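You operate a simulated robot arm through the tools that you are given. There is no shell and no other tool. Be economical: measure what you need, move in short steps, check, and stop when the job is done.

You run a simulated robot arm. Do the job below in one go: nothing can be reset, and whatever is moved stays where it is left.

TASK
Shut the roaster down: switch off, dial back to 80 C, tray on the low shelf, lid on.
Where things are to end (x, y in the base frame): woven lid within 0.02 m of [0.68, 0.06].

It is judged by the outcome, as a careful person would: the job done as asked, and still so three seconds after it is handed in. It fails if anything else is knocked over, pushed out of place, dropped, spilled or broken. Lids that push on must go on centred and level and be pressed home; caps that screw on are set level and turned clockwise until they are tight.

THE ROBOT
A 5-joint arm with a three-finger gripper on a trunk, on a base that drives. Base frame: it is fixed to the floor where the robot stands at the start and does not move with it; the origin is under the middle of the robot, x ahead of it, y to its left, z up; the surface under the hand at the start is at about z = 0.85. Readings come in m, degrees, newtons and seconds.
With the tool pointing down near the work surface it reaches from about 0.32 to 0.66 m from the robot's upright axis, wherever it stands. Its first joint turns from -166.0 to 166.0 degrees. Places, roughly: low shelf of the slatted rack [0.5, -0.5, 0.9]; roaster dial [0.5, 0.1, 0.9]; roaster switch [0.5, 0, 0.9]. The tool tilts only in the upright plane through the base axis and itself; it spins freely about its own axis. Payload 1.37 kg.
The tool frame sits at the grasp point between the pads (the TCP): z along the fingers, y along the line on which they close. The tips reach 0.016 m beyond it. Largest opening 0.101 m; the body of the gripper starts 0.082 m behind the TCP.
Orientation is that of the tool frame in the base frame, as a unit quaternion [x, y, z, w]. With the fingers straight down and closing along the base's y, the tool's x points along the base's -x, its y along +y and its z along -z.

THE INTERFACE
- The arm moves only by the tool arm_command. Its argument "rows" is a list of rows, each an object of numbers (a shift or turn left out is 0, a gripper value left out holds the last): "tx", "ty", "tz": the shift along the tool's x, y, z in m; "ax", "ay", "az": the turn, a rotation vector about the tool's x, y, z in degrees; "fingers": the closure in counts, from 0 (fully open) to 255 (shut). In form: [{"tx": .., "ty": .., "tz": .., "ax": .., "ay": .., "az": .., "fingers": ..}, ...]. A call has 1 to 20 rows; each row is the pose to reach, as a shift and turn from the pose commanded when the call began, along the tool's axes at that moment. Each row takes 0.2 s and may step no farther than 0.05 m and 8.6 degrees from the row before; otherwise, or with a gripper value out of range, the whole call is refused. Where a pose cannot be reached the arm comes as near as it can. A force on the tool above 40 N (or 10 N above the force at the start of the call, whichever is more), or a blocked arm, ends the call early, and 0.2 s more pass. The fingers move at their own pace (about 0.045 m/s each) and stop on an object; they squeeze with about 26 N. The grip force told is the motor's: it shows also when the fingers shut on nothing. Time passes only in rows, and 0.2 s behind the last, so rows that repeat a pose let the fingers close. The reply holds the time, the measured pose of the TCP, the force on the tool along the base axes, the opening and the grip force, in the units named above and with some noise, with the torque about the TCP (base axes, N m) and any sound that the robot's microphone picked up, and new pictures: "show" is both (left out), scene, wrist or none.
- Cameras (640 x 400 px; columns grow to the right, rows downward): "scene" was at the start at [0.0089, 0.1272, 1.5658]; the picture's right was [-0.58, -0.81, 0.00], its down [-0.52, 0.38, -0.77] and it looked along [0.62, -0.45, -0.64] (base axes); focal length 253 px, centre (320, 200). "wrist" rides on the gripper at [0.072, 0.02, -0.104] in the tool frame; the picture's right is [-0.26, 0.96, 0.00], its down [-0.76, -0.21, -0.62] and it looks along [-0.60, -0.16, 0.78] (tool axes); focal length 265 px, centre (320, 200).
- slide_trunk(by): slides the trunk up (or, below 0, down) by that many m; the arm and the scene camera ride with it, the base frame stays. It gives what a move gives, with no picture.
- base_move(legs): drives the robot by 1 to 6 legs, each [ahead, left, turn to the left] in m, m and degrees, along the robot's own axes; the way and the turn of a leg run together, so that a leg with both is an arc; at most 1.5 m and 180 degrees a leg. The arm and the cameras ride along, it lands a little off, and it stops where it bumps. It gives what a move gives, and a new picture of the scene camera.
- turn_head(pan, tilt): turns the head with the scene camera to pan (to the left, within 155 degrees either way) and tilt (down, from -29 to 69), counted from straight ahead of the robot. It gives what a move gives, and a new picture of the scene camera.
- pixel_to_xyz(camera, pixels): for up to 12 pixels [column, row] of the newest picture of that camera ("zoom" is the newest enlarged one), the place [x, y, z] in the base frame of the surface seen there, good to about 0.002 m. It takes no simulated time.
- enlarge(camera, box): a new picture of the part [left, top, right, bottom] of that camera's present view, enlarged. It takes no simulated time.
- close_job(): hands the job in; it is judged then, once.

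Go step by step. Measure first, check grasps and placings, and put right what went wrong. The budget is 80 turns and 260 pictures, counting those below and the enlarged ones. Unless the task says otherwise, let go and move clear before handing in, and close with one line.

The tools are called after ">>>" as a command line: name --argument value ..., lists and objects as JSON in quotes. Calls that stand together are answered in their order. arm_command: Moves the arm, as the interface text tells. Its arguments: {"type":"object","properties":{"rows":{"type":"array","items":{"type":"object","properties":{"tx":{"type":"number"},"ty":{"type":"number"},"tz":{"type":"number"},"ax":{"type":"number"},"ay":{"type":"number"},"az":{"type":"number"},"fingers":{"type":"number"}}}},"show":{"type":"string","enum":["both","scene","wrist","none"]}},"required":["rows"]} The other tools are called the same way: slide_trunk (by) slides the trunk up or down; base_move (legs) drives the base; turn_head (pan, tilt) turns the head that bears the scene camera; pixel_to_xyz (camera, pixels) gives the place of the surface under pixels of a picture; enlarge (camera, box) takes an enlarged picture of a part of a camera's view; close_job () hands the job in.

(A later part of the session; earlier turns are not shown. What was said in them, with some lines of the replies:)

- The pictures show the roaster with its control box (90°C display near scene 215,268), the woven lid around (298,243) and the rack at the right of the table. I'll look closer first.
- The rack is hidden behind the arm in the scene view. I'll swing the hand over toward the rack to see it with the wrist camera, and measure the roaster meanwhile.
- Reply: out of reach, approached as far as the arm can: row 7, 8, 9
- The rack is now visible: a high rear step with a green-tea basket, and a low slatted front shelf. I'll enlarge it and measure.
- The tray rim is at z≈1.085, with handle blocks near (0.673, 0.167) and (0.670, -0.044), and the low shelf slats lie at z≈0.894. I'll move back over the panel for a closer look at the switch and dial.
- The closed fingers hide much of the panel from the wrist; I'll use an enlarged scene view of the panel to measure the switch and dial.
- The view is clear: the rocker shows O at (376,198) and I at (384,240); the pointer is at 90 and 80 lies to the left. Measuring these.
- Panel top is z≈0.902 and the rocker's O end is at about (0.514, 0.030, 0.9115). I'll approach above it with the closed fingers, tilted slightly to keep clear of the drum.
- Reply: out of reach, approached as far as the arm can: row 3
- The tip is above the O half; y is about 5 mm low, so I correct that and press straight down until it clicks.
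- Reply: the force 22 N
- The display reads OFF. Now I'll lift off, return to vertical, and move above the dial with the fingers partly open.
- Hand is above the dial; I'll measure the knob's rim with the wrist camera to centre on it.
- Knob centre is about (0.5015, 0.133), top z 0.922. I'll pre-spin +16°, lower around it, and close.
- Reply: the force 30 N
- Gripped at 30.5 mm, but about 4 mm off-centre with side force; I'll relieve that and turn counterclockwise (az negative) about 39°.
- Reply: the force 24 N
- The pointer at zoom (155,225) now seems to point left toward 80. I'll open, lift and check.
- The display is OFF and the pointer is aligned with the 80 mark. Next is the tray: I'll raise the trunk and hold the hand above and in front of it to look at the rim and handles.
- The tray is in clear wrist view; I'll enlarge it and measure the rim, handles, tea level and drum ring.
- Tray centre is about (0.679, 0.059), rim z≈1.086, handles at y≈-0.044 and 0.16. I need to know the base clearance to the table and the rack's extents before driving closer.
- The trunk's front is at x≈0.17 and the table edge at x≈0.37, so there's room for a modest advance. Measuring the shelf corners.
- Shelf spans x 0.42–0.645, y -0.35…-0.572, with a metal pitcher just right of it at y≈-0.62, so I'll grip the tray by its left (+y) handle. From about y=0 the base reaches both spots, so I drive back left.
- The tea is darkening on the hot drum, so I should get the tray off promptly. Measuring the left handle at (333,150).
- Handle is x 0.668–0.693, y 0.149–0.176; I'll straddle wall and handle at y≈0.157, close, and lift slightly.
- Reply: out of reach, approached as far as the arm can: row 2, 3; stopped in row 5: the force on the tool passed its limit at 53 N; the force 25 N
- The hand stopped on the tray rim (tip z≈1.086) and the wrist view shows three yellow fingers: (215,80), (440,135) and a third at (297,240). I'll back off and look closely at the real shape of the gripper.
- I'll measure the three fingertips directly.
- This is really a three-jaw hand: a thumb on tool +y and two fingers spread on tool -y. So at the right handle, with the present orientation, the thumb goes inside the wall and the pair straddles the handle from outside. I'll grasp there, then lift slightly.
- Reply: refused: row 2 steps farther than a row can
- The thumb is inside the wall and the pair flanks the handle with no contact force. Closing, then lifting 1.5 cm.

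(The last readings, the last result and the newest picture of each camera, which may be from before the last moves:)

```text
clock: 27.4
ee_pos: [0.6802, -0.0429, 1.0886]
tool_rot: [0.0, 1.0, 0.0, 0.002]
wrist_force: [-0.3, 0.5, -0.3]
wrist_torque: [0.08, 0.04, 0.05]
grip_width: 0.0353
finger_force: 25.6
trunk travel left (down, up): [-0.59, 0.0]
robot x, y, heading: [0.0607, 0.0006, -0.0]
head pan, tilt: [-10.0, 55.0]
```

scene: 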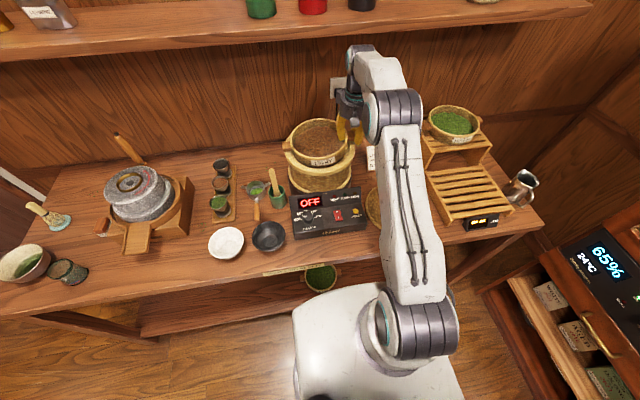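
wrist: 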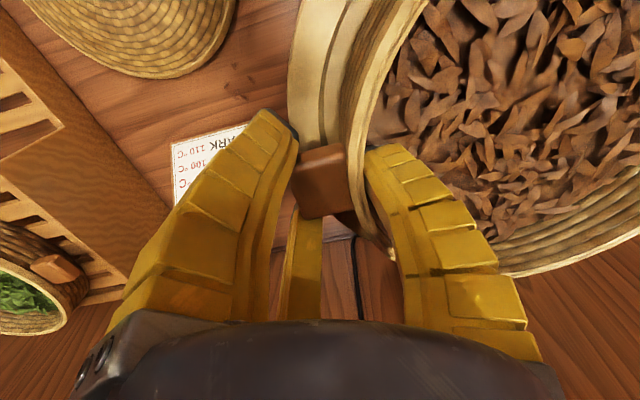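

Grip is at 35 mm with full force but almost no load shows; I'll check whether the tray has risen.

>>> pixel_to_xyz --camera "wrist" --pixels '[[320, 165], [305, 195], [330, 205], [400, 40], [375, 110], [620, 175]]'

>>> pixel_to_xyz --camera "scene" --pixels '[[290, 145], [318, 160], [337, 150]]'

>>> enlarge --camera "scene" --box '[270, 100, 390, 210]'

```text
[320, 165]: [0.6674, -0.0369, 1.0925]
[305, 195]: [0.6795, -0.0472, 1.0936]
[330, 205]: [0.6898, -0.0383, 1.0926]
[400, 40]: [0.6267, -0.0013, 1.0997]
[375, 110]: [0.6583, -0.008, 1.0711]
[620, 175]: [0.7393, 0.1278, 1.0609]
```

```text
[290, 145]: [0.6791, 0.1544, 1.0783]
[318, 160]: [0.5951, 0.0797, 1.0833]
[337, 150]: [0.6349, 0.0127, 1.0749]
```

```text
3.64 times, centred on (330, 155) of scene
```

zoom: 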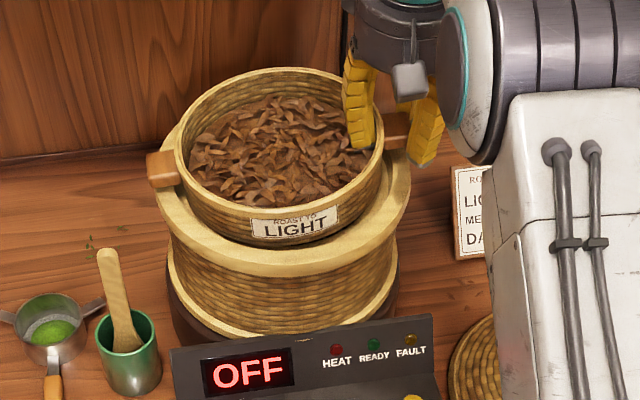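

The gripped side rose 14 mm while the far handle stayed at 1.078 — a 4° tilt. I'll lift a bit more and see whether the tilt holds.

>>> arm_command --rows '[{"tz": -0.008}, {"tz": -0.016}, {"tz": -0.024}, {"tz": -0.024}]' --show "scene"

>>> enlarge --camera "scene" --box '[270, 100, 390, 210]'

>>> pixel_to_xyz --camera "zoom" --pixels '[[162, 165], [162, 155], [395, 120], [275, 220], [290, 75]]'

```text
clock: 28.4
ee_pos: [0.6816, -0.0417, 1.1124]
tool_rot: [0.0, 1.0, 0.001, 0.002]
wrist_force: [0.1, -0.1, -1.9]
wrist_torque: [-0.18, 0.04, 0.01]
grip_width: 0.0348
finger_force: 26.2
trunk travel left (down, up): [-0.59, 0.0]
robot x, y, heading: [0.0613, 0.0034, 0.3]
head pan, tilt: [-10.0, 55.0]
```

scene: 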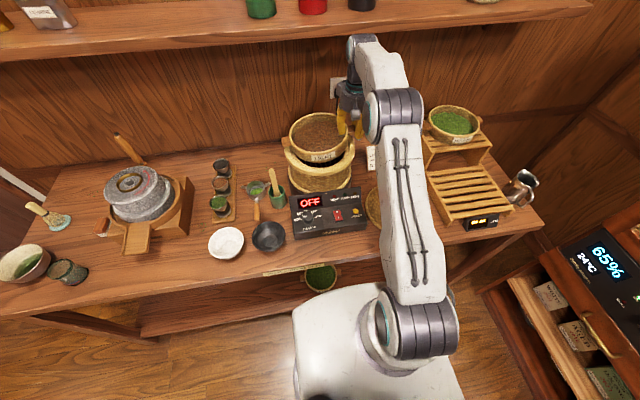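

```text
3.64 times, centred on (330, 155) of scene
```

zoom: 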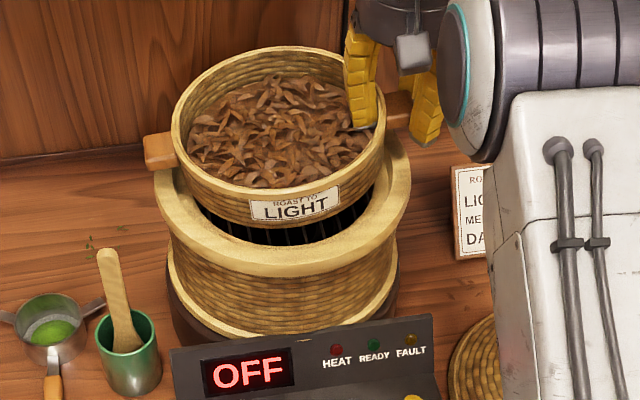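

```text
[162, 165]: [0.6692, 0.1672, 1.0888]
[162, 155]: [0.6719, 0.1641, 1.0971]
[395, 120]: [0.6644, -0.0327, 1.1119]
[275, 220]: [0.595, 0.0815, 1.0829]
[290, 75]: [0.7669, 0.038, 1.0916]
```

The tray is off the drum, held steadily with ~4° tilt (load ≈2 N). I'll raise it clear of the ring and draw it back toward the robot.

>>> arm_command --rows '[{"tz": -0.015}, {"tz": -0.03}, {"tz": -0.045}, {"tz": -0.05, "tx": 0.02}, {"tz": -0.05, "tx": 0.05}, {"tz": -0.05, "tx": 0.08}, {"tz": -0.05, "tx": 0.11}, {"tz": -0.05, "tx": 0.14}, {"tz": -0.05, "tx": 0.17}, {"tz": -0.05, "tx": 0.18}]' --show "both"

```text
clock: 30.6
ee_pos: [0.5018, -0.0427, 1.1611]
tool_rot: [0.0, 1.0, 0.0, 0.001]
wrist_force: [-0.4, 0.6, -1.8]
wrist_torque: [-0.19, 0.01, 0.0]
grip_width: 0.0349
finger_force: 26.3
trunk travel left (down, up): [-0.59, 0.0]
robot x, y, heading: [0.0591, 0.0017, 0.1]
head pan, tilt: [-10.0, 55.0]
```

scene: 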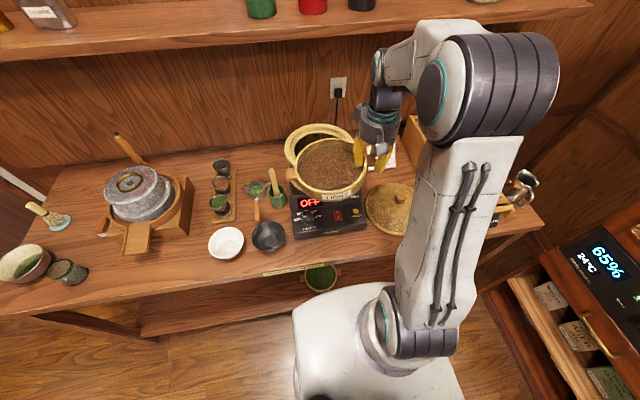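
wrist: 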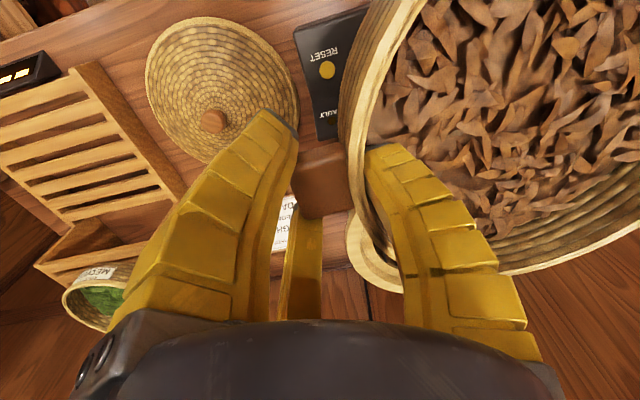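

The tray is stable and clear of the roaster. Now I'll swing it right toward the rack, spinning it clockwise 65° so the gripped handle faces the robot side.

>>> arm_command --rows '[{"ty": -0.015, "az": 3}, {"ty": -0.045, "az": 7, "tx": 0.0}, {"ty": -0.075, "az": 12}, {"ty": -0.105, "az": 17}, {"ty": -0.135, "az": 22, "tx": 0.002}, {"ty": -0.165, "az": 27, "tx": 0.005}, {"ty": -0.195, "az": 32, "tx": 0.01}, {"ty": -0.225, "az": 37, "tx": 0.015}, {"ty": -0.255, "az": 42, "tx": 0.02}, {"ty": -0.285, "az": 47, "tx": 0.028}, {"ty": -0.315, "az": 52, "tx": 0.035}, {"ty": -0.345, "az": 57, "tx": 0.042}, {"ty": -0.375, "az": 61, "tx": 0.05}, {"ty": -0.405, "az": 65, "tx": 0.058}, {"ty": -0.435, "az": 65, "tx": 0.066}, {"ty": -0.455, "az": 65, "tx": 0.072}, {"ty": -0.461, "az": 65, "tx": 0.073}, {"ty": -0.461, "az": 65, "tx": 0.073}]' --show "wrist"

>>> turn_head --pan -40 --tilt 50

```text
clock: 34.4
ee_pos: [0.4173, -0.4866, 1.1533]
tool_rot: [0.537, 0.844, 0.001, -0.002]
wrist_force: [-1.1, -0.4, -1.3]
wrist_torque: [-0.06, 0.16, 0.03]
grip_width: 0.0342
finger_force: 25.9
out of reach, approached as far as the arm can: row 15, 16, 17, 18
trunk travel left (down, up): [-0.59, 0.0]
robot x, y, heading: [0.058, 0.0023, -0.0]
head pan, tilt: [-10.0, 55.0]
```

wrist: 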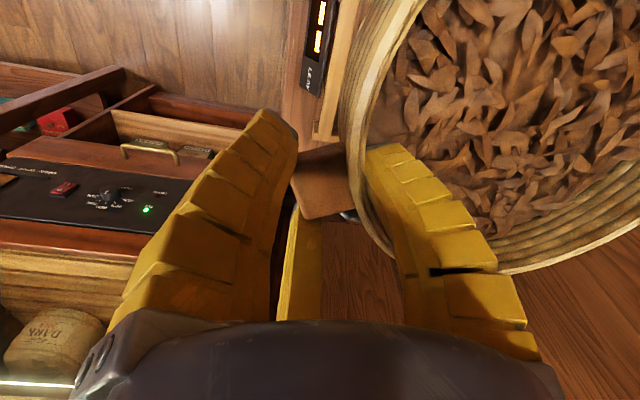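

```text
clock: 35.3
ee_pos: [0.417, -0.4869, 1.1532]
tool_rot: [0.536, 0.844, 0.001, -0.002]
wrist_force: [-1.0, 0.1, -1.2]
wrist_torque: [-0.07, 0.19, 0.0]
grip_width: 0.0344
finger_force: 25.8
trunk travel left (down, up): [-0.59, 0.0]
robot x, y, heading: [0.0627, 0.0007, 0.1]
head pan, tilt: [-40.0, 50.0]
```

scene: 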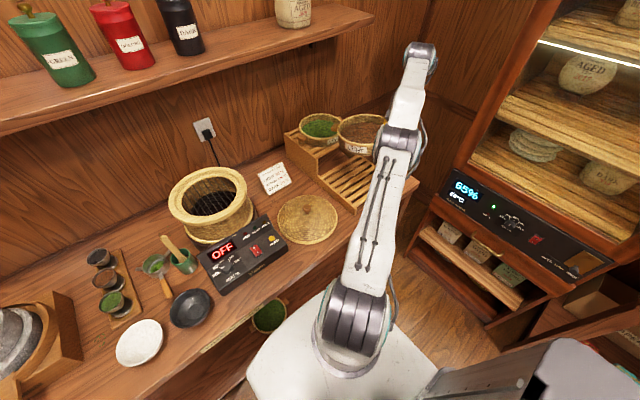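

The tray hovers over the shelf, slightly short of the target due to reach at this height. I'll lower 0.13 m, where reach improves, and re-measure.

>>> arm_command --rows '[{"tz": 0.025}, {"tz": 0.05}, {"tz": 0.075}, {"tz": 0.1}, {"tz": 0.12}, {"tz": 0.13}, {"tz": 0.13}]' --show "both"

>>> enlarge --camera "scene" --box '[270, 100, 430, 220]'

```text
clock: 36.9
ee_pos: [0.4181, -0.4872, 1.0231]
tool_rot: [0.537, 0.844, 0.001, -0.001]
wrist_force: [0.4, -0.4, -2.2]
wrist_torque: [-0.12, 0.17, 0.03]
grip_width: 0.0345
finger_force: 26.4
trunk travel left (down, up): [-0.59, 0.0]
robot x, y, heading: [0.0617, 0.0018, 0.1]
head pan, tilt: [-40.0, 50.0]
```

scene: 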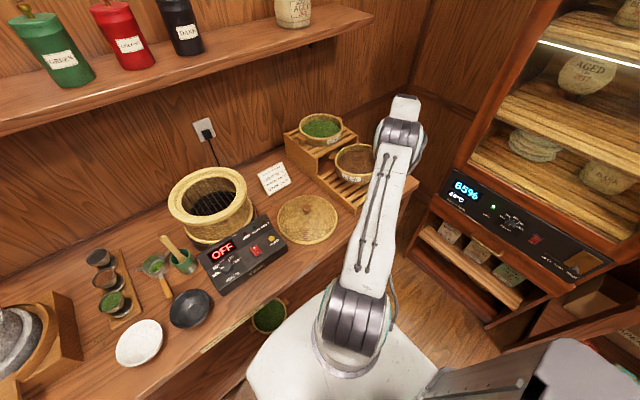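
wrist: 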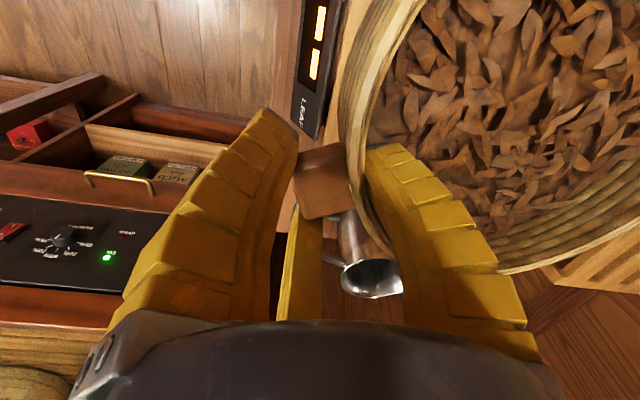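

```text
3.33 times, centred on (350, 160) of scene
```

zoom: 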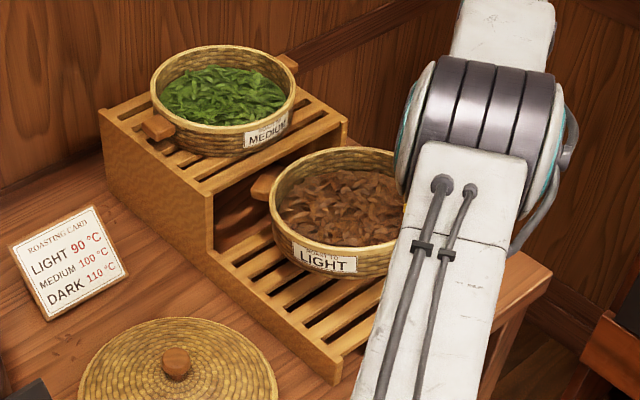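

The tray is over the low shelf; the pitcher's mouth is visible at wrist (370,280). I'll measure it and the tray rim/shelf to check clearance before descending.

>>> pixel_to_xyz --camera "wrist" --pixels '[[345, 285], [350, 235], [398, 290], [370, 272], [330, 258], [320, 165], [345, 200], [335, 90], [600, 260]]'

>>> pixel_to_xyz --camera "zoom" --pixels '[[265, 185], [278, 245], [335, 150], [330, 245], [380, 200], [330, 285], [262, 262], [300, 275]]'

```text
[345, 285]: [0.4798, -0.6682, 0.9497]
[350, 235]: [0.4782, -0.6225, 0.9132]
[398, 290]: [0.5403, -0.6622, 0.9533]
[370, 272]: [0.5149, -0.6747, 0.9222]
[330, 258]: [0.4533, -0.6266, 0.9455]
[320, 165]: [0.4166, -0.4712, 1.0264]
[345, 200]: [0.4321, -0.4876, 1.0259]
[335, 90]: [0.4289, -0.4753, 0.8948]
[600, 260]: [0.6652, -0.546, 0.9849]
```

```text
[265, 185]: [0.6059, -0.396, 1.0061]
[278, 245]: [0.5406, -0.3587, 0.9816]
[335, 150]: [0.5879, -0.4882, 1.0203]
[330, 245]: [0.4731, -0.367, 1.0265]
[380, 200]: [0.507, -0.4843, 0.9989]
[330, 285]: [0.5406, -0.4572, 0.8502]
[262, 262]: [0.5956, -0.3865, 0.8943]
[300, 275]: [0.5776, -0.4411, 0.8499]
```

Clearance to the pitcher is good (≥8 cm). I shift 2 cm toward -y to centre on the shelf and descend part way.

>>> arm_command --rows '[{"tx": -0.01, "ty": -0.002, "tz": 0.01}, {"tx": -0.02, "ty": -0.004, "tz": 0.025}, {"tx": -0.02, "ty": -0.004, "tz": 0.04}, {"tx": -0.02, "ty": -0.004, "tz": 0.055}, {"tx": -0.02, "ty": -0.004, "tz": 0.065}, {"tx": -0.02, "ty": -0.004, "tz": 0.07}]' --show "scene"

>>> enlarge --camera "scene" --box '[270, 100, 430, 220]'

```text
clock: 38.3
ee_pos: [0.4242, -0.5069, 0.9543]
tool_rot: [0.537, 0.844, 0.001, -0.002]
wrist_force: [-0.2, 0.4, -1.7]
wrist_torque: [-0.04, 0.15, -0.02]
grip_width: 0.0343
finger_force: 26.4
trunk travel left (down, up): [-0.59, 0.0]
robot x, y, heading: [0.059, 0.0031, -0.0]
head pan, tilt: [-40.0, 50.0]
```

scene: 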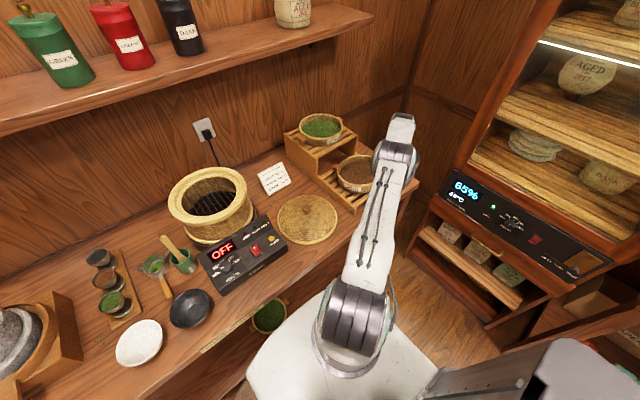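

```text
3.33 times, centred on (350, 160) of scene
```

zoom: 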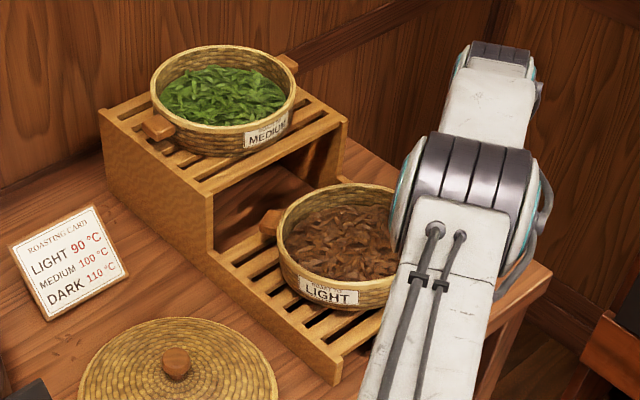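

No contact yet (load still -1.7 N). Continuing down in small steps.

>>> arm_command --rows '[{"tz": 0.005}, {"tz": 0.01}, {"tz": 0.014}]' --show "none"

>>> arm_command --rows '[{"tz": 0.004}, {"tz": 0.008}]' --show "none"

>>> enlarge --camera "scene" --box '[310, 130, 410, 220]'

```text
clock: 39.1
ee_pos: [0.4234, -0.5058, 0.9403]
tool_rot: [0.538, 0.843, 0.001, -0.001]
wrist_force: [-0.3, -1.8, 0.1]
wrist_torque: [0.01, -0.16, -0.07]
grip_width: 0.0365
finger_force: 25.8
trunk travel left (down, up): [-0.59, 0.0]
robot x, y, heading: [0.0575, 0.0052, 0.2]
head pan, tilt: [-40.0, 50.0]
```

```text
clock: 39.7
ee_pos: [0.423, -0.505, 0.9321]
tool_rot: [0.537, 0.844, 0.001, -0.001]
wrist_force: [-0.4, 0.4, 1.9]
wrist_torque: [0.19, -0.36, 0.18]
grip_width: 0.0381
finger_force: 26.2
trunk travel left (down, up): [-0.59, 0.0]
robot x, y, heading: [0.0605, -0.0003, 0.2]
head pan, tilt: [-40.0, 50.0]
```

```text
4.44 times, centred on (360, 175) of scene
```

zoom: 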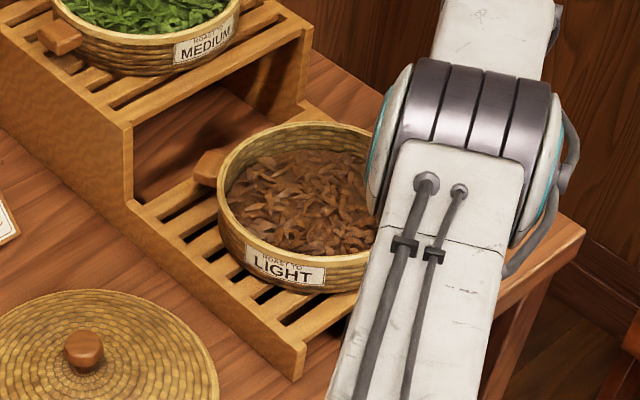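

Contact has begun on the far side. I'll check tray levelness.

>>> pixel_to_xyz --camera "zoom" --pixels '[[210, 168], [222, 190], [235, 240], [310, 130], [365, 135], [280, 260]]'

>>> enlarge --camera "wrist" --box '[240, 80, 640, 330]'

>>> pixel_to_xyz --camera "wrist" --pixels '[[320, 165], [345, 200], [400, 40], [620, 240]]'

```text
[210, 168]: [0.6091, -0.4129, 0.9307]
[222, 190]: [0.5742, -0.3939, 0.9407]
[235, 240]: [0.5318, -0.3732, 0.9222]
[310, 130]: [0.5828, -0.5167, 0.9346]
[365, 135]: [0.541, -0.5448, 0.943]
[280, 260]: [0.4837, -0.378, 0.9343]
```

```text
1.60 times, centred on (440, 205) of wrist
```

zoom: 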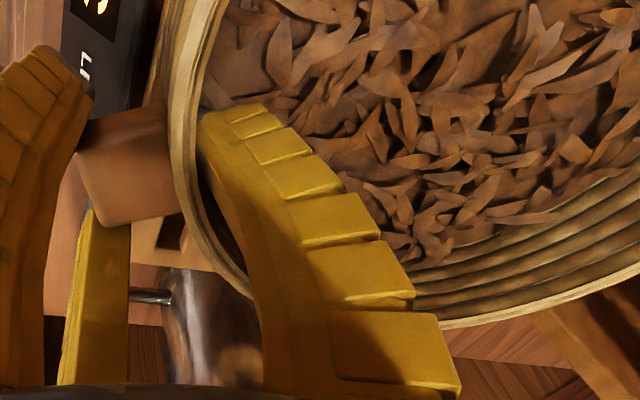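

```text
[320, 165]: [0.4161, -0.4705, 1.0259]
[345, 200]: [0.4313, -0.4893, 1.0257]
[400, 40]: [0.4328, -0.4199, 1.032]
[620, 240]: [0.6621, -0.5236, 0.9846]
```

Far handle is at 0.931 while the near one is about 0.938, so a few mm to go. Lower 6 mm more, then release.

>>> arm_command --rows '[{"tz": 0.003}, {"tz": 0.006}, {"tz": 0.006}]' --show "wrist"

>>> pixel_to_xyz --camera "wrist" --pixels '[[320, 165], [335, 200], [400, 40], [620, 240]]'

```text
clock: 40.5
ee_pos: [0.4236, -0.5059, 0.9249]
tool_rot: [0.537, 0.844, 0.0, -0.001]
wrist_force: [-1.3, 0.0, 1.7]
wrist_torque: [0.21, -0.41, 0.0]
grip_width: 0.0397
finger_force: 25.5
trunk travel left (down, up): [-0.59, 0.0]
robot x, y, heading: [0.0587, 0.0043, 0.0]
head pan, tilt: [-40.0, 50.0]
```

wrist: 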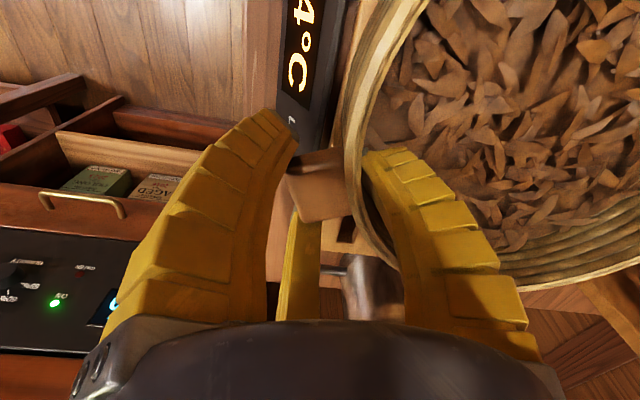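

```text
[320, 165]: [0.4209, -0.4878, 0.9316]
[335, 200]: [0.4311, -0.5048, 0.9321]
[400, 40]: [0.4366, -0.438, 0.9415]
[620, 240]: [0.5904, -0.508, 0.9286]
```

The tray is level on the shelf (handles both at ~0.931). Before opening, I'll check the clearances to the timer box and pitcher.

>>> pixel_to_xyz --camera "wrist" --pixels '[[300, 60], [295, 115], [325, 120], [345, 10], [330, 270], [280, 130], [300, 240], [375, 290]]'

```text
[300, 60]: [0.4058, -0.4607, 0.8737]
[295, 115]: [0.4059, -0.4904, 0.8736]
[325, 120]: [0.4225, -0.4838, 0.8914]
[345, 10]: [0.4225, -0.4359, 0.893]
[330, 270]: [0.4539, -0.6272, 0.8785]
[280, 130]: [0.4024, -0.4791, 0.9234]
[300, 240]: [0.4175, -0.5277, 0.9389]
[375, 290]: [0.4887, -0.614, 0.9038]
```

The timer top (0.893) is below the fingertips and the pitcher is 9 cm off. Opening partially and lifting straight up.

>>> arm_command --rows '[{"fingers": 100}, {"fingers": 100}, {"fingers": 100}, {"tz": -0.015}, {"tz": -0.04}, {"tz": -0.08}, {"tz": -0.12}, {"tz": -0.15}, {"tz": -0.15, "tx": 0.04}, {"tz": -0.15, "tx": 0.08}, {"tz": -0.15, "tx": 0.12}, {"tz": -0.15, "tx": 0.16}]' --show "both"

>>> enlarge --camera "scene" --box '[260, 100, 430, 230]'

```text
clock: 43.1
ee_pos: [0.3538, -0.362, 1.0737]
tool_rot: [0.537, 0.844, 0.001, -0.001]
wrist_force: [-0.3, 0.4, -0.5]
wrist_torque: [-0.04, 0.01, 0.01]
grip_width: 0.0649
finger_force: 2.7
trunk travel left (down, up): [-0.59, 0.0]
robot x, y, heading: [0.0628, 0.0025, -0.0]
head pan, tilt: [-40.0, 50.0]
```

scene: 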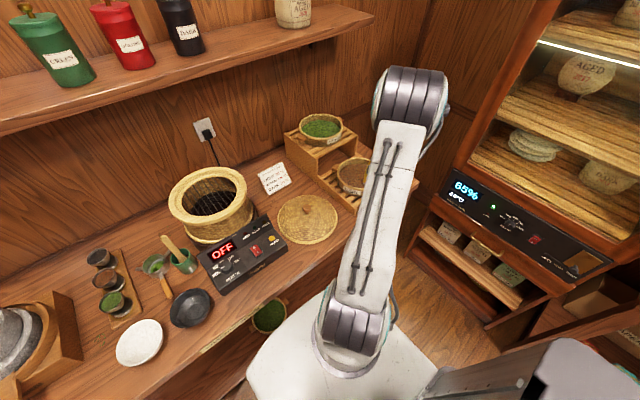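
wrist: 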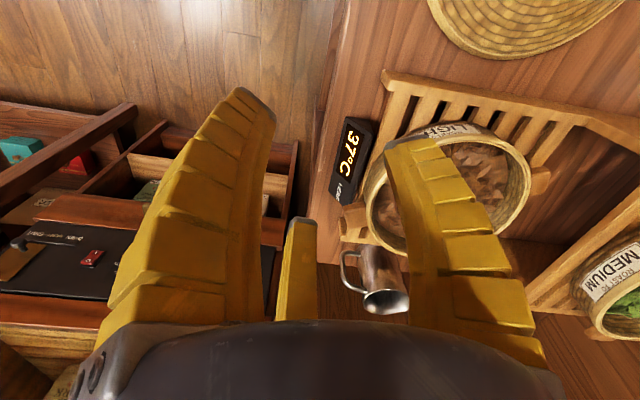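

```text
3.08 times, centred on (345, 165) of scene
```

zoom: 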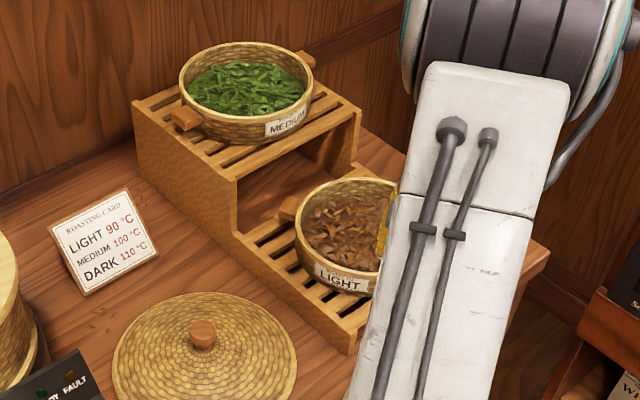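

The tray stands level on the low shelf and the LEAF sensor reads it (37°C). Now the lid: measuring its knob, rim, and the drum's opening.

>>> enlarge --camera "scene" --box '[160, 150, 345, 265]'

>>> pixel_to_xyz --camera "scene" --pixels '[[308, 203], [308, 207], [311, 205], [309, 211], [278, 220], [337, 222], [310, 242], [300, 198], [208, 172], [173, 198], [247, 187], [212, 224]]'

```text
3.46 times, centred on (252, 208) of scene
```

zoom: 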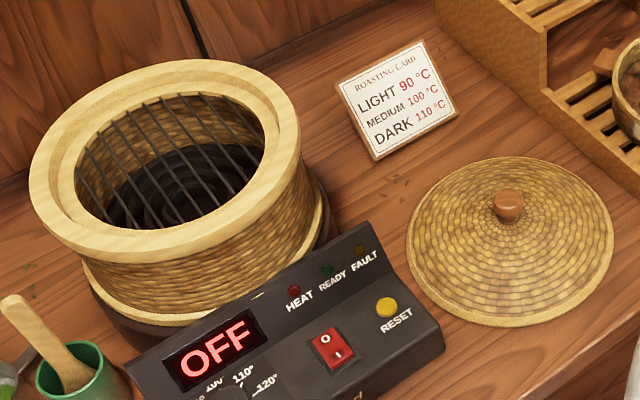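

```text
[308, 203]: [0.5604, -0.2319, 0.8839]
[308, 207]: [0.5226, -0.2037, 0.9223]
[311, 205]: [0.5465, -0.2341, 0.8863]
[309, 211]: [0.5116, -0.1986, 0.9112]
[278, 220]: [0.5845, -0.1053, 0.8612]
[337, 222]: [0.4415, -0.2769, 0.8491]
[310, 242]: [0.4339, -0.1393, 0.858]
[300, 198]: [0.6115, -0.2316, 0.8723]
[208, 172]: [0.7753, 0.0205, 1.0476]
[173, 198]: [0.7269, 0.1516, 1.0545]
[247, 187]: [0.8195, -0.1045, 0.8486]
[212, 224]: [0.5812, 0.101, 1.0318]
```

>>> pixel_to_xyz --camera "zoom" --pixels '[[508, 197], [496, 203], [520, 203], [508, 216], [410, 240], [612, 245], [508, 325], [510, 157], [165, 65], [35, 190], [295, 130], [150, 250]]'

>>> pixel_to_xyz --camera "zoom" --pixels '[[508, 222], [495, 215], [78, 160], [262, 150], [180, 92], [130, 225], [60, 200], [240, 230], [200, 262], [285, 190], [170, 160]]'

```text
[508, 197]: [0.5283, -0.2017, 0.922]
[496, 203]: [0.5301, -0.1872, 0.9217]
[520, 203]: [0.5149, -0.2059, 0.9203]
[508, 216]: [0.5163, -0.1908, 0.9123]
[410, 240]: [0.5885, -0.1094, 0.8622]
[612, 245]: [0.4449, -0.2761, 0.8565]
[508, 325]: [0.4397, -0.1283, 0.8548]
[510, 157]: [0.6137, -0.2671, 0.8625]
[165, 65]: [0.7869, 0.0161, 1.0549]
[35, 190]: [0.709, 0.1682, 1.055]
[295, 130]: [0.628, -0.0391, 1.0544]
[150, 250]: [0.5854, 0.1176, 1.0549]
```

```text
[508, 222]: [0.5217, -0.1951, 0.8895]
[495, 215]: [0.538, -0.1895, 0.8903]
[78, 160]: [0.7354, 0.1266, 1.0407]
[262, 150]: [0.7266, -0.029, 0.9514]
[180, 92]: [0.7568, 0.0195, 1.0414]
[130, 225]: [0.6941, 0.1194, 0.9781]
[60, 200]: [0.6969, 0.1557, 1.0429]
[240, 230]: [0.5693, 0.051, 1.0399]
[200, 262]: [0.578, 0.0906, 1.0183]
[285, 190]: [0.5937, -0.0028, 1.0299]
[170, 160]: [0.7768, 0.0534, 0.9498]
```

Lid centre ≈ (0.521, -0.195), knob top z 0.922 and ~24 mm wide; drum ring top z 1.055 centred on (0.68, 0.06). Moving above the knob.

>>> arm_command --rows '[{"tx": 0.014, "ty": 0.035, "az": -8}, {"tx": 0.028, "ty": 0.075, "az": -16}, {"tx": 0.042, "ty": 0.115, "az": -24}, {"tx": 0.056, "ty": 0.155, "az": -32}, {"tx": 0.07, "ty": 0.195, "az": -40}, {"tx": 0.0794, "ty": 0.2228, "az": -48}, {"tx": 0.0794, "ty": 0.2228, "tz": 0.03, "az": -56}, {"tx": 0.0794, "ty": 0.2228, "tz": 0.06, "az": -65}, {"tx": 0.0794, "ty": 0.2228, "tz": 0.09, "az": -65}, {"tx": 0.0794, "ty": 0.2228, "tz": 0.09, "az": -65}]' --show "wrist"

```text
refused: row 8 steps farther than a row can; nothing moved
```

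>>> arm_command --rows '[{"tx": 0.014, "ty": 0.035, "az": -8}, {"tx": 0.028, "ty": 0.075, "az": -16}, {"tx": 0.042, "ty": 0.115, "az": -24}, {"tx": 0.056, "ty": 0.155, "az": -32}, {"tx": 0.07, "ty": 0.195, "az": -40}, {"tx": 0.0794, "ty": 0.2228, "az": -48}, {"tx": 0.0794, "ty": 0.2228, "tz": 0.03, "az": -56}, {"tx": 0.0794, "ty": 0.2228, "tz": 0.06, "az": -64}, {"tx": 0.0794, "ty": 0.2228, "tz": 0.09, "az": -65}, {"tx": 0.0794, "ty": 0.2228, "tz": 0.09, "az": -65}]' --show "wrist"

```text
clock: 45.3
ee_pos: [0.5216, -0.1922, 0.9851]
tool_rot: [-0.001, 1.0, 0.0, 0.001]
wrist_force: [0.7, 0.5, 0.1]
wrist_torque: [-0.01, -0.02, 0.0]
grip_width: 0.0644
finger_force: 2.8
trunk travel left (down, up): [-0.59, 0.0]
robot x, y, heading: [0.0622, -0.002, 0.4]
head pan, tilt: [-40.0, 50.0]
```

wrist: 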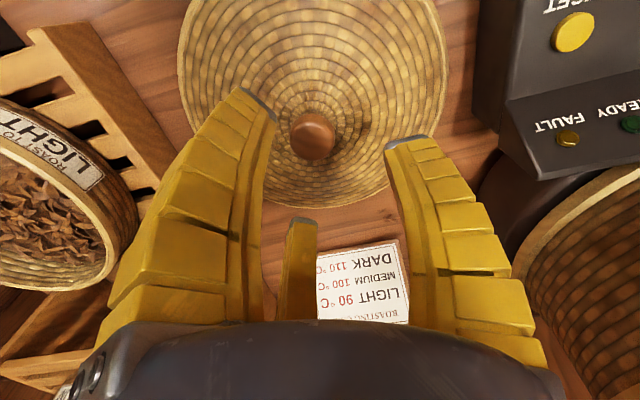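

>>> pixel_to_xyz --camera "wrist" --pixels '[[313, 133], [294, 133], [332, 135], [313, 117], [313, 155], [210, 20], [440, 30], [320, 205], [190, 95]]'

```text
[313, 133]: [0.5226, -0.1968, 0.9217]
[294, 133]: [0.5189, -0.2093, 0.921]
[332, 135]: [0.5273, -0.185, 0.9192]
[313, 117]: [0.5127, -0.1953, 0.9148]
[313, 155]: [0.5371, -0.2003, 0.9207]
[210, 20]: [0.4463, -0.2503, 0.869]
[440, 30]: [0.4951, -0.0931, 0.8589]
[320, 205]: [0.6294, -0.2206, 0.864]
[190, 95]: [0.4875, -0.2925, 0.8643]
```

Knob centre is (0.524, -0.197). I'll shift slightly, lower around it, close, and lift a little.

>>> arm_command --rows '[{"tx": -0.002, "ty": -0.003, "tz": 0.03}, {"tx": -0.002, "ty": -0.003, "tz": 0.055}, {"tx": -0.002, "ty": -0.003, "tz": 0.074}, {"tx": -0.002, "ty": -0.003, "tz": 0.074, "fingers": 255}, {"tx": -0.002, "ty": -0.003, "tz": 0.074}, {"tx": -0.002, "ty": -0.003, "tz": 0.074}, {"tx": -0.002, "ty": -0.003, "tz": 0.074}, {"tx": -0.002, "ty": -0.003, "tz": 0.06}, {"tx": -0.002, "ty": -0.003, "tz": 0.045}, {"tx": -0.002, "ty": -0.003, "tz": 0.045}]' --show "both"

>>> enlarge --camera "scene" --box '[240, 130, 380, 270]'

```text
clock: 47.5
ee_pos: [0.5241, -0.198, 0.9391]
tool_rot: [0.0, 1.0, 0.0, 0.0]
wrist_force: [0.0, 0.3, -1.2]
wrist_torque: [0.0, 0.01, 0.0]
grip_width: 0.0289
finger_force: 25.5
trunk travel left (down, up): [-0.59, 0.0]
robot x, y, heading: [0.0611, 0.0004, 0.0]
head pan, tilt: [-40.0, 50.0]
```

scene: 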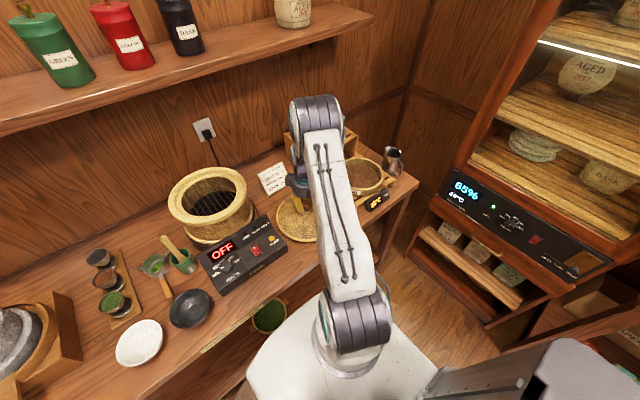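
wrist: 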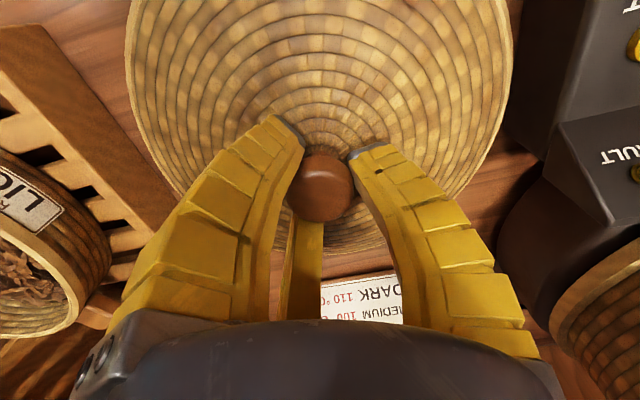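

```text
2.86 times, centred on (310, 200) of scene
```

zoom: 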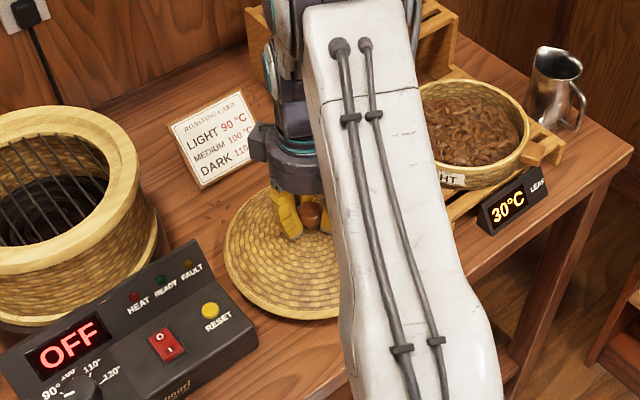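

The lid is held (load ≈1.2 N). I'll raise it above the drum and carry it over to (0.68, 0.06).

>>> arm_command --rows '[{"tz": -0.03}, {"tz": -0.07}, {"tz": -0.11}, {"tz": -0.15}, {"tz": -0.19}, {"tz": -0.215}, {"tz": -0.222, "tx": -0.015, "ty": 0.03}, {"tz": -0.222, "tx": -0.035, "ty": 0.06}, {"tz": -0.222, "tx": -0.055, "ty": 0.095}, {"tz": -0.222, "tx": -0.075, "ty": 0.13}, {"tz": -0.222, "tx": -0.095, "ty": 0.165}, {"tz": -0.222, "tx": -0.115, "ty": 0.2}, {"tz": -0.222, "tx": -0.135, "ty": 0.23}, {"tz": -0.222, "tx": -0.15, "ty": 0.25}, {"tz": -0.222, "tx": -0.156, "ty": 0.258}, {"tz": -0.222, "tx": -0.156, "ty": 0.258}]' --show "both"

>>> enlarge --camera "scene" --box '[150, 130, 290, 260]'

```text
clock: 50.9
ee_pos: [0.6797, 0.0597, 1.1649]
tool_rot: [0.0, 1.0, -0.001, 0.001]
wrist_force: [-0.3, 0.2, -1.3]
wrist_torque: [-0.02, 0.03, -0.03]
grip_width: 0.0286
finger_force: 26.4
trunk travel left (down, up): [-0.59, 0.0]
robot x, y, heading: [0.0626, -0.0003, -0.1]
head pan, tilt: [-40.0, 50.0]
```

scene: 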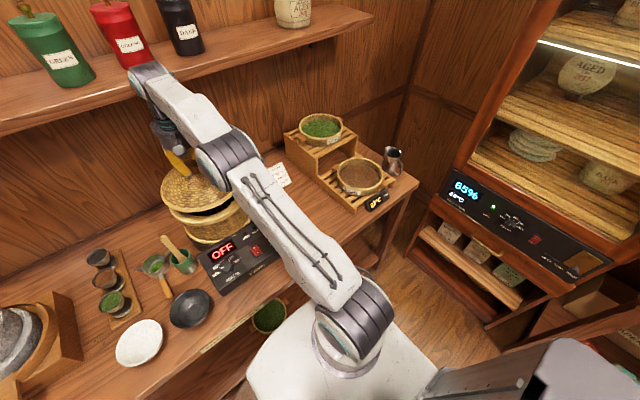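
wrist: 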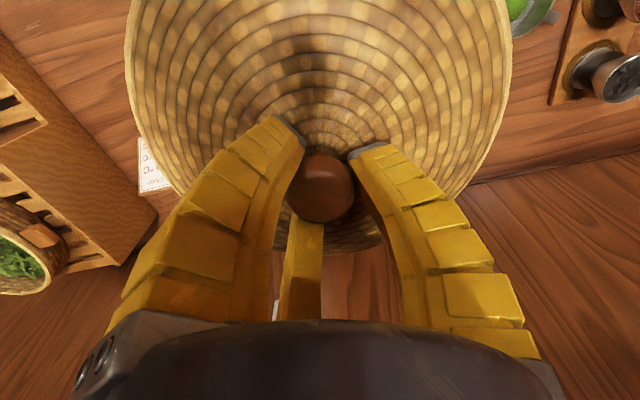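

```text
3.08 times, centred on (220, 195) of scene
```

zoom: 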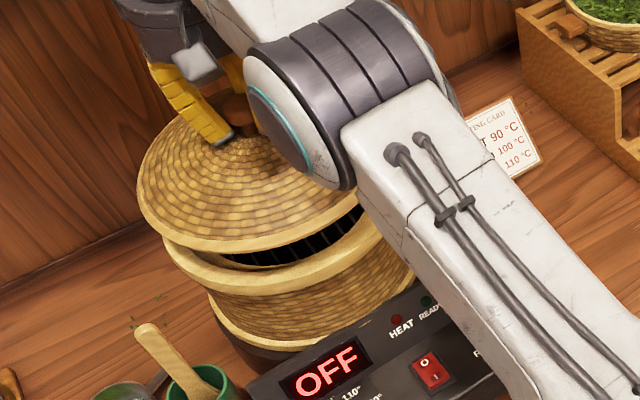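

Lid is centred over the drum by the readings. Checking its level and the rim position before lowering.

>>> pixel_to_xyz --camera "zoom" --pixels '[[145, 165], [150, 205], [220, 245], [330, 215], [180, 120], [170, 245], [215, 285], [345, 255]]'

>>> pixel_to_xyz --camera "wrist" --pixels '[[135, 80], [500, 80], [320, 185], [250, 220], [400, 215]]'

```text
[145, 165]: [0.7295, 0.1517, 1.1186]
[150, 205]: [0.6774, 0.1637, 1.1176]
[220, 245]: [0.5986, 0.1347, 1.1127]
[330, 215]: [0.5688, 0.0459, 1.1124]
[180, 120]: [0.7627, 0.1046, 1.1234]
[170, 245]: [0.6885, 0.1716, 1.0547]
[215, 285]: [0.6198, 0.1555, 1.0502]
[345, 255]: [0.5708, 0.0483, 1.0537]
```

```text
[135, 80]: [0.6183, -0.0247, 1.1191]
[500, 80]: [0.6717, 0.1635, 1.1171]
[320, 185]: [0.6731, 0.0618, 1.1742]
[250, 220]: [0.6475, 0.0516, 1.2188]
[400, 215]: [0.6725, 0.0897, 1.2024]
```

The lid is level (rim ~1.112–1.118 all around). Lowering to near contact, then gently on.

>>> arm_command --rows '[{"tz": 0.015}, {"tz": 0.03}, {"tz": 0.038}, {"tz": 0.042}, {"tz": 0.046}, {"tz": 0.049}]' --show "none"

>>> enlarge --camera "scene" --box '[150, 130, 290, 260]'

```text
clock: 52.3
ee_pos: [0.682, 0.0589, 1.1159]
tool_rot: [-0.001, 1.0, 0.0, 0.003]
wrist_force: [-0.3, 0.2, -0.4]
wrist_torque: [0.18, 0.15, 0.0]
grip_width: 0.0284
finger_force: 26.2
trunk travel left (down, up): [-0.59, 0.0]
robot x, y, heading: [0.0631, 0.0027, 0.1]
head pan, tilt: [-40.0, 50.0]
```

```text
3.08 times, centred on (220, 195) of scene
```

zoom: 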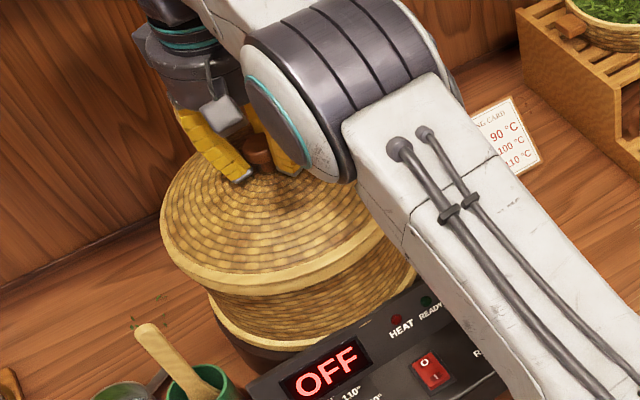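

The lid has just met the ring. I'll press a few mm more to seat it and check the force.

>>> arm_command --rows '[{"tz": 0.003}, {"tz": 0.006}, {"tz": 0.006}]' --show "none"

>>> enlarge --camera "scene" --box '[150, 130, 290, 260]'

>>> pixel_to_xyz --camera "zoom" --pixels '[[165, 215], [175, 255], [230, 285], [340, 255], [375, 220], [190, 170]]'

```text
clock: 53.1
ee_pos: [0.6804, 0.0597, 1.1098]
tool_rot: [0.0, 1.0, 0.0, 0.0]
wrist_force: [-0.2, 0.2, 0.0]
wrist_torque: [0.02, -0.03, 0.04]
grip_width: 0.0303
finger_force: 25.9
trunk travel left (down, up): [-0.59, 0.0]
robot x, y, heading: [0.0613, -0.0025, 0.2]
head pan, tilt: [-40.0, 50.0]
```

```text
3.08 times, centred on (220, 195) of scene
```

zoom: 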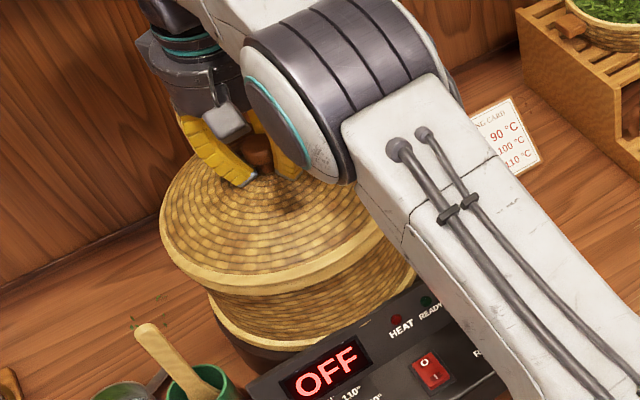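

```text
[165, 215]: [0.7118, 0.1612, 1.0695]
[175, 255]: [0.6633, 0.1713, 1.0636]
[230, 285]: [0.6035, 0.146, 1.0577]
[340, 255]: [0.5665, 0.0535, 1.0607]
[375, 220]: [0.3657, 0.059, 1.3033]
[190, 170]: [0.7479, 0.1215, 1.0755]
```

The lid rests on the ring. Releasing and lifting straight up, then retracting.

>>> arm_command --rows '[{"fingers": 110}, {"fingers": 110}, {"fingers": 110}, {"fingers": 110}, {"tz": -0.02}, {"tz": -0.05}, {"tz": -0.05, "tx": 0.02}, {"tz": -0.06, "tx": 0.06}, {"tz": -0.07, "tx": 0.1}, {"tz": -0.08, "tx": 0.13}]' --show "both"

>>> enlarge --camera "wrist" --box '[200, 0, 560, 300]'

```text
clock: 55.3
ee_pos: [0.5535, 0.0611, 1.1916]
tool_rot: [-0.001, 1.0, -0.001, 0.003]
wrist_force: [-0.4, -0.1, 0.4]
wrist_torque: [-0.01, -0.05, -0.01]
grip_width: 0.0608
finger_force: 2.5
trunk travel left (down, up): [-0.59, 0.0]
robot x, y, heading: [0.0632, 0.0043, 0.2]
head pan, tilt: [-40.0, 50.0]
```

scene: 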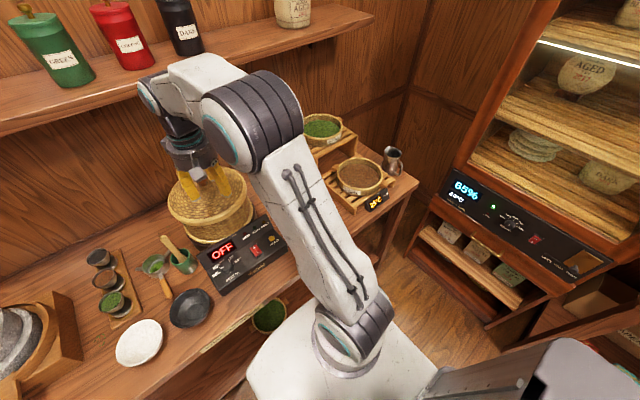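
wrist: 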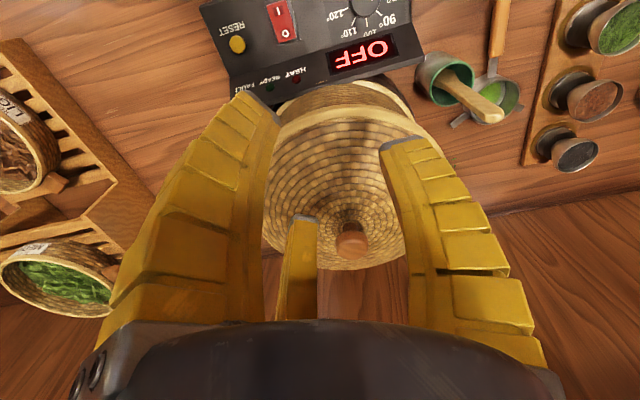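

```text
1.33 times, centred on (380, 150) of wrist
```

zoom: 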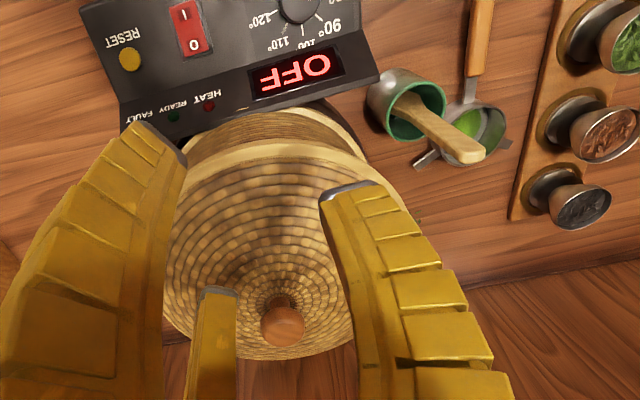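

Lid is on and released. I'll draw the hand further aside and verify the lid, dial and tray.

>>> arm_command --rows '[{"tx": 0.04, "ty": -0.03}, {"tx": 0.08, "ty": -0.06}, {"tx": 0.1, "ty": -0.1}, {"tx": 0.1, "ty": -0.145}, {"tx": 0.1, "ty": -0.19}]' --show "scene"

>>> enlarge --camera "scene" --box '[150, 140, 300, 300]'

>>> pixel_to_xyz --camera "scene" --pixels '[[208, 182], [208, 186], [170, 200], [247, 185], [213, 221], [235, 210], [185, 215], [205, 167]]'

```text
clock: 56.5
ee_pos: [0.453, -0.1332, 1.1872]
tool_rot: [0.0, 1.0, 0.0, 0.001]
wrist_force: [0.2, 0.5, 0.5]
wrist_torque: [0.02, -0.01, 0.01]
grip_width: 0.0612
finger_force: 2.4
trunk travel left (down, up): [-0.59, 0.0]
robot x, y, heading: [0.0603, 0.0072, -0.3]
head pan, tilt: [-40.0, 50.0]
```

scene: 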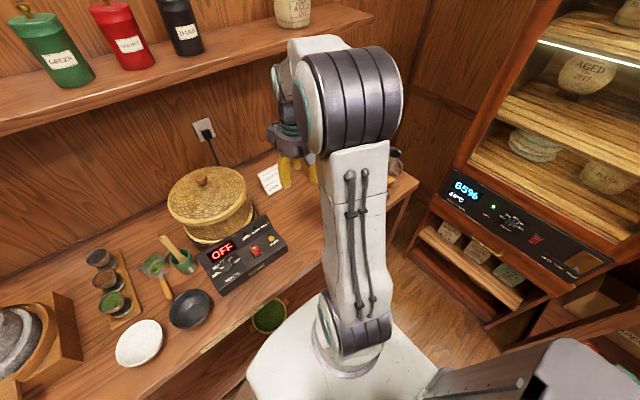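

```text
2.50 times, centred on (225, 220) of scene
```

zoom: 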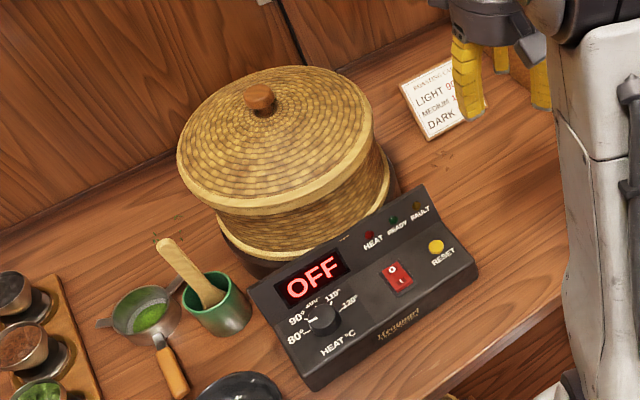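

```text
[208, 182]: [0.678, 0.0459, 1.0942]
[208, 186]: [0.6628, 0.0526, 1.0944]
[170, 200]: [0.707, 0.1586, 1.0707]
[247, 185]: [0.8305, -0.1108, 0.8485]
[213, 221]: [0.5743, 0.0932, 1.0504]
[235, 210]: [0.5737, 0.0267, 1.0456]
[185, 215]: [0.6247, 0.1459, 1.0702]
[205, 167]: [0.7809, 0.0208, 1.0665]
```

Lid looks level on the drum; a final close look at knob position, rim heights and the dial.

>>> pixel_to_xyz --camera "zoom" --pixels '[[260, 90], [245, 97], [275, 97], [182, 160], [200, 187], [270, 203], [345, 170], [372, 125], [290, 68], [200, 110]]'

>>> enlarge --camera "scene" --box '[200, 225, 260, 285]'

>>> enlarge --camera "scene" --box '[155, 150, 265, 255]'

```text
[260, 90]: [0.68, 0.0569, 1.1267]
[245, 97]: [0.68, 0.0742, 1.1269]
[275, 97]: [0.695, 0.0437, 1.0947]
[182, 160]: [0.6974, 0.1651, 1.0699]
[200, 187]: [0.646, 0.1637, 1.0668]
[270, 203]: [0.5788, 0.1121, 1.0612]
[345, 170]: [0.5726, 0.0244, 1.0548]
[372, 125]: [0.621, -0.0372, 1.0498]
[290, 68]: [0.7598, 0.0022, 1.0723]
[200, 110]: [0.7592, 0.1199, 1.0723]
```

```text
6.67 times, centred on (230, 255) of scene
```

zoom: 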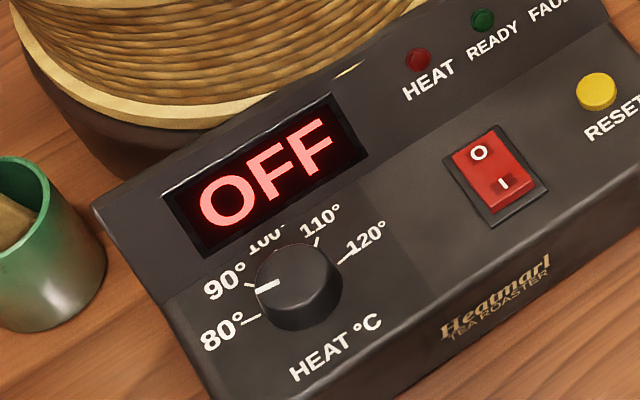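

```text
3.81 times, centred on (210, 202) of scene
```

zoom: 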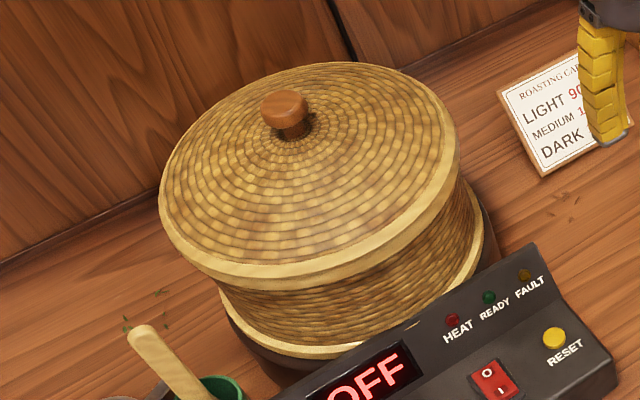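

Position of the lid is right (knob at 0.680, 0.059). Let me verify the dial angle and lid level numerically.

>>> pixel_to_xyz --camera "zoom" --pixels '[[175, 235], [220, 268], [290, 280], [360, 258], [420, 215], [455, 165], [165, 200], [440, 200], [250, 200], [370, 150], [330, 190], [270, 75]]'

>>> enlarge --camera "scene" --box '[215, 250, 240, 275]'

```text
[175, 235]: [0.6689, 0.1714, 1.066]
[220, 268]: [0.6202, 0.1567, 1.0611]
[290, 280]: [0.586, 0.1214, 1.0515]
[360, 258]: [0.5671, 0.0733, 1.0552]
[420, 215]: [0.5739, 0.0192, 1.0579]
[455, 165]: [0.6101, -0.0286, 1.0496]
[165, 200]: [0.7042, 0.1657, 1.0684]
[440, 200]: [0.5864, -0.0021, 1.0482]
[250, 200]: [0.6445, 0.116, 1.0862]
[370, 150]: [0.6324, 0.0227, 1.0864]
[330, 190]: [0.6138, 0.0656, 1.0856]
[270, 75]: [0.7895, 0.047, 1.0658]
```

```text
16.00 times, centred on (228, 262) of scene
```

zoom: 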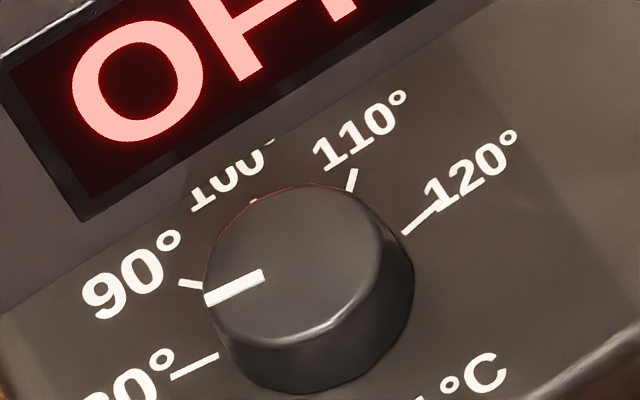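

The pointer is parallel to the 80 mark (both ≈23.5° in the zoom), the display is OFF, the lid sits level and centred at (0.680, 0.059), the tray is level on the low shelf, and the hand is clear. Handing in.

>>> close_job

```text
The job is handed in.
```

The roaster is shut down: the switch is off and the display reads OFF, the dial is back at 80 °C, the tray sits level on the low shelf, and the woven lid is on, centred at about [0.68, 0.06]. The tea in the tray went from green to brown after switch-off, while it was still on the hot drum, and I once pressed the hand into the tray rim (53 N stop) before getting a grip, with no visible harm.
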